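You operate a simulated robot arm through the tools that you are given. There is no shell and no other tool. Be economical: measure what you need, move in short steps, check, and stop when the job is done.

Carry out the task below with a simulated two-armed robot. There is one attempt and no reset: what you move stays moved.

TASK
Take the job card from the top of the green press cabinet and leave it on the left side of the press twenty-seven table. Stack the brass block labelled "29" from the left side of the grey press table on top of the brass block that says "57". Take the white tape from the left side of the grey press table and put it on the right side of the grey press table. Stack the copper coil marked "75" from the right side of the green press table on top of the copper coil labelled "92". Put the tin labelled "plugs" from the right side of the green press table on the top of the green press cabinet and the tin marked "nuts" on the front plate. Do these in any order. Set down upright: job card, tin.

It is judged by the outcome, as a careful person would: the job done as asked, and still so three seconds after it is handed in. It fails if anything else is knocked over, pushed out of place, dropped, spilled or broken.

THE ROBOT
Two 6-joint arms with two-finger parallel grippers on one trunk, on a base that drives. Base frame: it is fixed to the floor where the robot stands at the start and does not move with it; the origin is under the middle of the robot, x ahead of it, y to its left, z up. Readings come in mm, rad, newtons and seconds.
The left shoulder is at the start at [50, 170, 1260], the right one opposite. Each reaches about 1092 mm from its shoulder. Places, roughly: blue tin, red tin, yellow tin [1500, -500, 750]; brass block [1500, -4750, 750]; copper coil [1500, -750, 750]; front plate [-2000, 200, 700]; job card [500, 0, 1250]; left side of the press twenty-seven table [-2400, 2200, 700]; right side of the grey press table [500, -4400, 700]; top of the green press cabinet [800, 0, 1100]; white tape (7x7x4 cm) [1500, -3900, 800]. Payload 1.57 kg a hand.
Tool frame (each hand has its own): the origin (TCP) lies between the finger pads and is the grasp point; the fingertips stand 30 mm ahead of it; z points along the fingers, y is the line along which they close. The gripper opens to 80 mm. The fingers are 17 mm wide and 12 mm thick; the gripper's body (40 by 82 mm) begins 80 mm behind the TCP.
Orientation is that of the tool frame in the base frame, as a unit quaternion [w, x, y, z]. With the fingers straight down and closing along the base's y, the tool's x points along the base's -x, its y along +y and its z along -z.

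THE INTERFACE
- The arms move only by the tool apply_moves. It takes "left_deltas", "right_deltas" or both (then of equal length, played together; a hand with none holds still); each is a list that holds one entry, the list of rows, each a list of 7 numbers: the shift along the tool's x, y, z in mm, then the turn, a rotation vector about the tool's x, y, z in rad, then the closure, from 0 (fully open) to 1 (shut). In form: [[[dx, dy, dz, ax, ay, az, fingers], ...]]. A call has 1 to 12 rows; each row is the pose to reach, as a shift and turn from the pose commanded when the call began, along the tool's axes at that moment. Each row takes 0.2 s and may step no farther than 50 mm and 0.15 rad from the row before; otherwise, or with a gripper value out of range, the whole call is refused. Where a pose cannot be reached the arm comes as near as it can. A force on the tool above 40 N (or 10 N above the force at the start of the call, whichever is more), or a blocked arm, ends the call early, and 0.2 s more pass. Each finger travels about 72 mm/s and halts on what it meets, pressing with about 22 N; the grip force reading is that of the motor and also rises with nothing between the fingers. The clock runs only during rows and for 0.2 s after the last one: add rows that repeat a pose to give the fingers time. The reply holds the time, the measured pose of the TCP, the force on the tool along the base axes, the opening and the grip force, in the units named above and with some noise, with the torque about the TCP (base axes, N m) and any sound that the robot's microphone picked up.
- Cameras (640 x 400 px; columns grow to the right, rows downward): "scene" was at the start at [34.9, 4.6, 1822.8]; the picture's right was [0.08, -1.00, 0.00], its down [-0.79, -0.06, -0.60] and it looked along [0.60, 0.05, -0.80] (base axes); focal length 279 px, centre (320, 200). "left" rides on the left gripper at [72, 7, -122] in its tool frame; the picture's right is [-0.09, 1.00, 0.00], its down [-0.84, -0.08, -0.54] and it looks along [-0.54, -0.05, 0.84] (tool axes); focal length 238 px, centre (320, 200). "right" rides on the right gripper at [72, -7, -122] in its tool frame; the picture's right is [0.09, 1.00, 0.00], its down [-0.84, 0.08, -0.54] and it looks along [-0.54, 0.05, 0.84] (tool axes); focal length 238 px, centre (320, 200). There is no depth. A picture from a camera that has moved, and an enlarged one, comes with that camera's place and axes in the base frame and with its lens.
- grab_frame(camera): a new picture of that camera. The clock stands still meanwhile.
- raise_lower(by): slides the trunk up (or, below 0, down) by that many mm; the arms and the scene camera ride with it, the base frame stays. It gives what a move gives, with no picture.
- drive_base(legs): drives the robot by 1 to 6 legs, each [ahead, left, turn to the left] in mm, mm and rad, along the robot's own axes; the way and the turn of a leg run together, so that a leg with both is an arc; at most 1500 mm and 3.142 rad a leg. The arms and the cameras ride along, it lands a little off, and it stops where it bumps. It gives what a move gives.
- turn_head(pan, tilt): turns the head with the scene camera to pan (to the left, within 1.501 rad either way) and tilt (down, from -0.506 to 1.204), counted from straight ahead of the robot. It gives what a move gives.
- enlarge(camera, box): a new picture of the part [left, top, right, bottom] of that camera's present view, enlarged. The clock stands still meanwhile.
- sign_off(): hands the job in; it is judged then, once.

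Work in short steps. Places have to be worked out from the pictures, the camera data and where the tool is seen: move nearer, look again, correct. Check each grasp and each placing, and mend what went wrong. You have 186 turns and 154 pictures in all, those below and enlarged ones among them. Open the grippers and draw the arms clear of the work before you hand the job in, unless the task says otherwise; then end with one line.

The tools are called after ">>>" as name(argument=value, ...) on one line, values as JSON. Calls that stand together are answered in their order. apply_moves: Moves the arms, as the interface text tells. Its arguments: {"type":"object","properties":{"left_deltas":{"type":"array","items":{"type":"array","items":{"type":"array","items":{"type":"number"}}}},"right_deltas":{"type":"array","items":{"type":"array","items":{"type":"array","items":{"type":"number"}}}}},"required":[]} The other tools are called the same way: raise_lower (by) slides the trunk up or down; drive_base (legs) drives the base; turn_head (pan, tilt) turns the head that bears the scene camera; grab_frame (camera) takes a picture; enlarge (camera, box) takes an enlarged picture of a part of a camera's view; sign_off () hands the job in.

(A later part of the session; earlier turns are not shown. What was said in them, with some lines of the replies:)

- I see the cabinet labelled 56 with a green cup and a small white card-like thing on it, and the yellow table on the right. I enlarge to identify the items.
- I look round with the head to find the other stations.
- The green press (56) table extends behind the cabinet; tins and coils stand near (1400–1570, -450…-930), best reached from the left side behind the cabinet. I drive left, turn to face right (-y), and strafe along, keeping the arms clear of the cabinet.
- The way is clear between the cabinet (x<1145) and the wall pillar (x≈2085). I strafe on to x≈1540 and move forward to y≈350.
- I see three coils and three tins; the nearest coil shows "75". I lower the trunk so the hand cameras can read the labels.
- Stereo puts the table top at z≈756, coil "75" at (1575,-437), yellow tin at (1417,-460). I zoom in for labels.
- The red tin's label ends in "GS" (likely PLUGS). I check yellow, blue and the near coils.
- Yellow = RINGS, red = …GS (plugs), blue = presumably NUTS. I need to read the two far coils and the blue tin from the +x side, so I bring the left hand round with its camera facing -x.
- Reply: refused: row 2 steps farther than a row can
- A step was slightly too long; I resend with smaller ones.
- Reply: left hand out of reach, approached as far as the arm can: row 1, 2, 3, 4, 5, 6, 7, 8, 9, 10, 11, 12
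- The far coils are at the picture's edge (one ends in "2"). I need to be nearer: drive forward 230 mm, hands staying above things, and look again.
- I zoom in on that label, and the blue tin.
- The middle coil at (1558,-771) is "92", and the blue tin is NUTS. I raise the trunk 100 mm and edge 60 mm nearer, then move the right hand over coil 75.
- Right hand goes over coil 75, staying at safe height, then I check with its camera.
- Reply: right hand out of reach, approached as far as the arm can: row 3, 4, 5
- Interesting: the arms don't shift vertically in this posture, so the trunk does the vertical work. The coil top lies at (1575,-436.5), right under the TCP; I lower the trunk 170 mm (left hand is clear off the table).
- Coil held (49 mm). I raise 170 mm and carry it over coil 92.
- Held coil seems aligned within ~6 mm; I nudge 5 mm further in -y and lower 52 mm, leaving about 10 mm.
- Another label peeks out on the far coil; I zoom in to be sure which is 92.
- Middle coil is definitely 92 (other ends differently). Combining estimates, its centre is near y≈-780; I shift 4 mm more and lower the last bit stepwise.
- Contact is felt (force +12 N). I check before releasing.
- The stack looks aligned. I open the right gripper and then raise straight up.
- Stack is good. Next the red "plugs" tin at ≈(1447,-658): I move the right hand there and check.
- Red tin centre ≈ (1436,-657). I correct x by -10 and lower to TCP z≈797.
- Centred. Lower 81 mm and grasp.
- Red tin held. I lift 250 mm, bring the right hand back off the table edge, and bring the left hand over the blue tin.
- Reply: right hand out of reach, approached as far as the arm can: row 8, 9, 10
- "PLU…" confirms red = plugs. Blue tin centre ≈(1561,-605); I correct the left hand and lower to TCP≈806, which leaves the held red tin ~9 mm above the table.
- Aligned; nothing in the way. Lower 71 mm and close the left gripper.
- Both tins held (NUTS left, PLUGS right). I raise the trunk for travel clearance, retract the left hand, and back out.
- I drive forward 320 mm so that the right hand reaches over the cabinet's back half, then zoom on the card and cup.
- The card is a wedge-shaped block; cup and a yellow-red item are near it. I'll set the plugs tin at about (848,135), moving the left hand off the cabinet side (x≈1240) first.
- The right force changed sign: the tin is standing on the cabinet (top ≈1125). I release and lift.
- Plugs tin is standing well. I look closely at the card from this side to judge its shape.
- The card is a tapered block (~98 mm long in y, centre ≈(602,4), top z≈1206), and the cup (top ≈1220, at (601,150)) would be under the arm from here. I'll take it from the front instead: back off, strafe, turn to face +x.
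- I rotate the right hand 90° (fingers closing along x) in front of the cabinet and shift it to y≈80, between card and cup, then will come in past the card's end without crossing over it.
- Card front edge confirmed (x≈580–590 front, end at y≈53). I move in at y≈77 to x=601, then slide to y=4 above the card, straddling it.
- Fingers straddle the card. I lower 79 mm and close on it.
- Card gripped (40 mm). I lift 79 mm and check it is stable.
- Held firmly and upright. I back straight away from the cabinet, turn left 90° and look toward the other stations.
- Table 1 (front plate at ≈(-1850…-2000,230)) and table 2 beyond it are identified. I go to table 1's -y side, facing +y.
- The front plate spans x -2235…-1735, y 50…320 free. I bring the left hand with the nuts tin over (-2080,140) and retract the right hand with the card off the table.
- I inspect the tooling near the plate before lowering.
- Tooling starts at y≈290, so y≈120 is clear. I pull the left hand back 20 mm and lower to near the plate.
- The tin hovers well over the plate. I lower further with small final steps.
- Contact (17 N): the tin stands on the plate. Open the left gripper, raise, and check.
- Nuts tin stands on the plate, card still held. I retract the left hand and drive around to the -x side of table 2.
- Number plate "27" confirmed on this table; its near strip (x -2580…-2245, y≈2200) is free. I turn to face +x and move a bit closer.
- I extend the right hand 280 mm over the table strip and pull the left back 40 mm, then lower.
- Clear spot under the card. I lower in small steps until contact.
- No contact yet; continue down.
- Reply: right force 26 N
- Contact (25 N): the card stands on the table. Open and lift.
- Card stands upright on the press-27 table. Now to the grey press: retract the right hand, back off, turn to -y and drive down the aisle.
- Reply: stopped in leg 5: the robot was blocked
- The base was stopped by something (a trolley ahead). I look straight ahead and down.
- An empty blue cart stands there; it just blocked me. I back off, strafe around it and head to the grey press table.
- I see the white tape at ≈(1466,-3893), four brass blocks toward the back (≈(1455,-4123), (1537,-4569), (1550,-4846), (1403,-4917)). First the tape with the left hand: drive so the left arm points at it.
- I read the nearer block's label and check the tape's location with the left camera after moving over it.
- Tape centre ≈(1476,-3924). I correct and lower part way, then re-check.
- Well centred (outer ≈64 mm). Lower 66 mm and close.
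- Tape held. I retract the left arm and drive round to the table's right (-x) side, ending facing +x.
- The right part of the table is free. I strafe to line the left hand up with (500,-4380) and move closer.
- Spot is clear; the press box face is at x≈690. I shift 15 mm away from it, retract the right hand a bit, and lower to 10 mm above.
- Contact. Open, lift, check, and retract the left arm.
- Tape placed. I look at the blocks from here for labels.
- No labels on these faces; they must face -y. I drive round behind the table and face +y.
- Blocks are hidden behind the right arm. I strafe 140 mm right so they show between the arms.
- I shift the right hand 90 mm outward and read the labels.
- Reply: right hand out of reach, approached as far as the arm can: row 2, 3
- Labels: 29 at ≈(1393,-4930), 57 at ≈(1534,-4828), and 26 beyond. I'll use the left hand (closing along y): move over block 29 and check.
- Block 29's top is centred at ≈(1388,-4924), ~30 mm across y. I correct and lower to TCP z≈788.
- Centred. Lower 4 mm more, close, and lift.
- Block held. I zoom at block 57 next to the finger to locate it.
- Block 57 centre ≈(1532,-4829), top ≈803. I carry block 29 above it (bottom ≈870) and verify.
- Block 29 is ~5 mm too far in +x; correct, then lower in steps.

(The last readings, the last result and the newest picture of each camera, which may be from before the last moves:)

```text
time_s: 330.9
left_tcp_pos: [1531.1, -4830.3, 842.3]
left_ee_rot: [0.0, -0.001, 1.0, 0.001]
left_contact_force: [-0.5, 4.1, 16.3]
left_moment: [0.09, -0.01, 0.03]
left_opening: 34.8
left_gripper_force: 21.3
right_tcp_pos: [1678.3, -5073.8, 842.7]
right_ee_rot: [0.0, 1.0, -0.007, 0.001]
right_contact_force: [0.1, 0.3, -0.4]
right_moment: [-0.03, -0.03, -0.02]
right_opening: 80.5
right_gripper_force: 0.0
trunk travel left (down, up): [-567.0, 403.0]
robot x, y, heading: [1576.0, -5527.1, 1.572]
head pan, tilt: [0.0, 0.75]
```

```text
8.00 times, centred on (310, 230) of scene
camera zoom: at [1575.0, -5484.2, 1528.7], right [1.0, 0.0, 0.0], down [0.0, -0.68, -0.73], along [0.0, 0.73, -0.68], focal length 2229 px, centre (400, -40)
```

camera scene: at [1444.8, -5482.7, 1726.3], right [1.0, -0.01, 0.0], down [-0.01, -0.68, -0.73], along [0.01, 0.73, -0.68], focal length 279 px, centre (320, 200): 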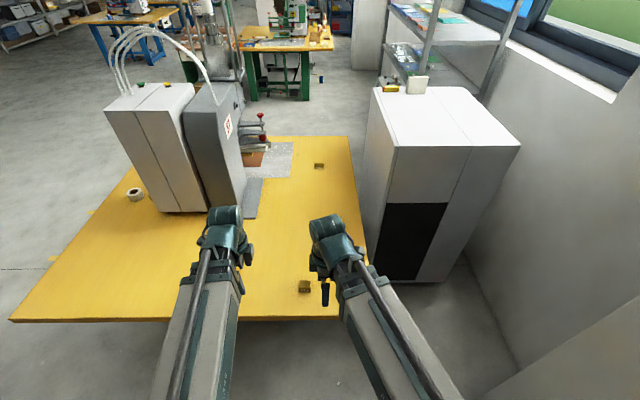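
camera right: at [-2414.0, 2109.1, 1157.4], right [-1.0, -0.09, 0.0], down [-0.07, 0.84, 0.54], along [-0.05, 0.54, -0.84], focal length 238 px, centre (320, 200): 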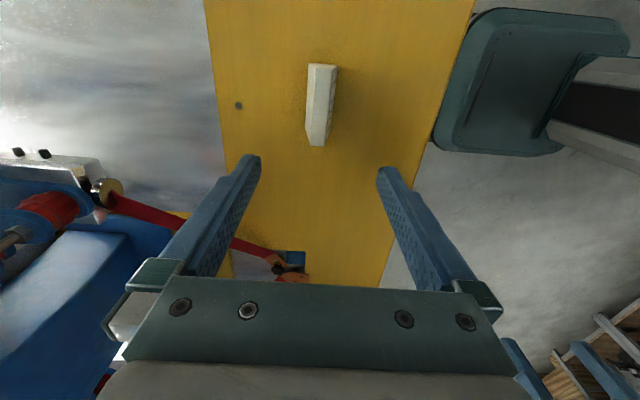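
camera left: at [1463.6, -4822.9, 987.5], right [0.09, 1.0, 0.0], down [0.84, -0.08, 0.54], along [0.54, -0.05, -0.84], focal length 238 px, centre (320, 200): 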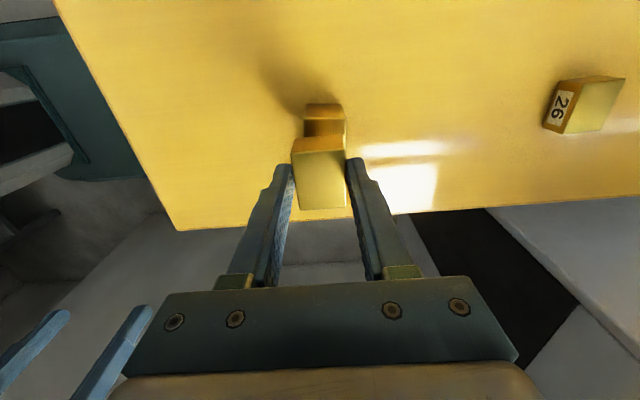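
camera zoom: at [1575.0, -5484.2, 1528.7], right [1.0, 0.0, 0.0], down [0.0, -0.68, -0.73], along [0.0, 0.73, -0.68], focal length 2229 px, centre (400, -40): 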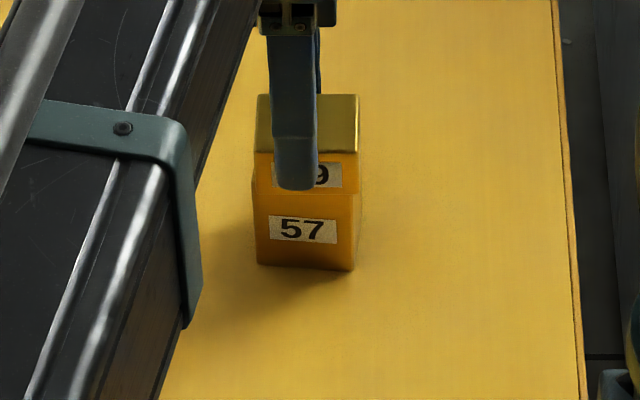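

Contact and well aligned (front and side edges nearly flush). Release and lift.

>>> apply_moves(left_deltas=[[[0, 0, 0, 0, 0, 0, 0.7], [0, 0, 0, 0, 0, 0, 0.5], [0, 0, 0, 0, 0, 0, 0.3], [0, 0, 0, 0, 0, 0, 0], [0, 0, 0, 0, 0, 0, 0]]])

>>> raise_lower(by=220)

>>> apply_moves(left_deltas=[[[40, -15, 0, 0, 0, 0, 0], [80, -30, 0, 0, 0, 0, 0], [120, -60, 0, 0, 0, 0, 0], [150, -100, 0, 0, 0, 0, 0], [170, -140, 0, 0, 0, 0, 0], [180, -180, 0, 0, 0, 0, 0], [180, -210, 0, 0, 0, 0, 0]]])

>>> enlarge(camera="scene", box=[260, 190, 360, 290])

```text
time_s: 332.1
left_tcp_pos: [1530.1, -4830.9, 840.5]
left_ee_rot: [0.0, 0.0, 1.0, 0.001]
left_contact_force: [-0.3, -0.4, 0.7]
left_moment: [0.03, -0.03, 0.02]
left_opening: 79.8
left_gripper_force: 0.0
right_tcp_pos: [1678.6, -5073.6, 841.7]
right_ee_rot: [0.002, 1.0, -0.006, 0.001]
right_contact_force: [-0.4, 0.0, 0.6]
right_moment: [-0.01, 0.01, 0.01]
right_opening: 80.1
right_gripper_force: 0.1
trunk travel left (down, up): [-567.0, 403.0]
robot x, y, heading: [1574.9, -5525.1, 1.571]
head pan, tilt: [0.0, 0.75]
```

```text
time_s: 334.4
left_tcp_pos: [1530.0, -4830.3, 1061.2]
left_ee_rot: [0.0, 0.001, 1.0, 0.001]
left_contact_force: [-0.5, -0.3, -0.3]
left_moment: [-0.04, 0.02, 0.0]
left_opening: 80.0
left_gripper_force: 0.1
right_tcp_pos: [1676.8, -5073.0, 1062.0]
right_ee_rot: [0.002, 1.0, -0.008, 0.001]
right_contact_force: [-0.3, -1.1, -0.2]
right_moment: [-0.03, -0.01, 0.01]
right_opening: 79.8
right_gripper_force: 0.1
trunk travel left (down, up): [-787.0, 183.0]
robot x, y, heading: [1574.9, -5529.8, 1.57]
head pan, tilt: [0.0, 0.75]
```

```text
time_s: 336.0
left_tcp_pos: [1349.7, -5041.6, 1063.2]
left_ee_rot: [0.0, 0.001, 1.0, 0.002]
left_contact_force: [-0.2, -0.4, -0.3]
left_moment: [-0.03, 0.03, -0.02]
left_opening: 80.1
left_gripper_force: 0.0
right_tcp_pos: [1677.8, -5072.8, 1063.4]
right_ee_rot: [0.002, 1.0, -0.008, 0.001]
right_contact_force: [0.6, 0.9, -0.2]
right_moment: [0.02, 0.03, 0.0]
right_opening: 80.0
right_gripper_force: 0.0
trunk travel left (down, up): [-787.0, 183.0]
robot x, y, heading: [1572.5, -5524.8, 1.573]
head pan, tilt: [0.0, 0.75]
```

```text
4.00 times, centred on (310, 240) of scene
camera zoom: at [1575.0, -5483.8, 1748.3], right [1.0, 0.0, 0.0], down [0.0, -0.68, -0.73], along [0.0, 0.73, -0.68], focal length 1115 px, centre (360, 40)
```

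zoom: 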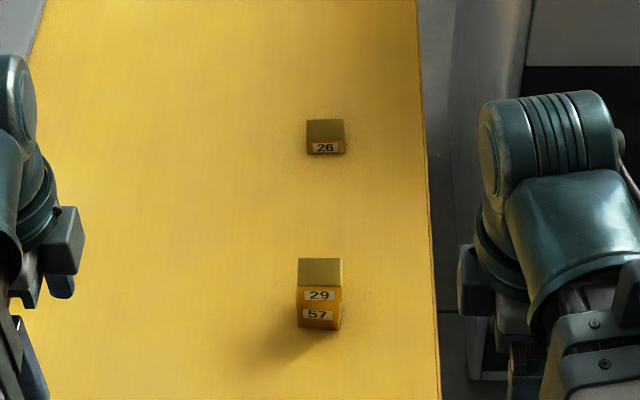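

All items are placed and the blocks stack stands well. I back off a little so the arms are clear of the table, then hand in.

>>> drive_base(legs=[[-150, 0, 0]])

>>> sign_off()

```text
time_s: 337.4
left_tcp_pos: [1349.5, -5193.1, 1062.2]
left_ee_rot: [0.0, 0.001, 1.0, 0.002]
left_contact_force: [0.0, -0.5, -0.5]
left_moment: [0.02, 0.0, 0.02]
left_opening: 80.3
left_gripper_force: 0.0
right_tcp_pos: [1676.6, -5224.0, 1061.9]
right_ee_rot: [0.001, 1.0, -0.007, 0.001]
right_contact_force: [-0.2, -1.3, -0.1]
right_moment: [0.07, 0.02, -0.05]
right_opening: 80.0
right_gripper_force: 0.1
trunk travel left (down, up): [-787.0, 183.0]
robot x, y, heading: [1575.1, -5676.4, 1.567]
head pan, tilt: [0.0, 0.75]
```

```text
The job is handed in.
```

All six items were placed as asked and the job is handed in; on the way the base was stopped by an empty blue cart, and I could not confirm whether it moved.
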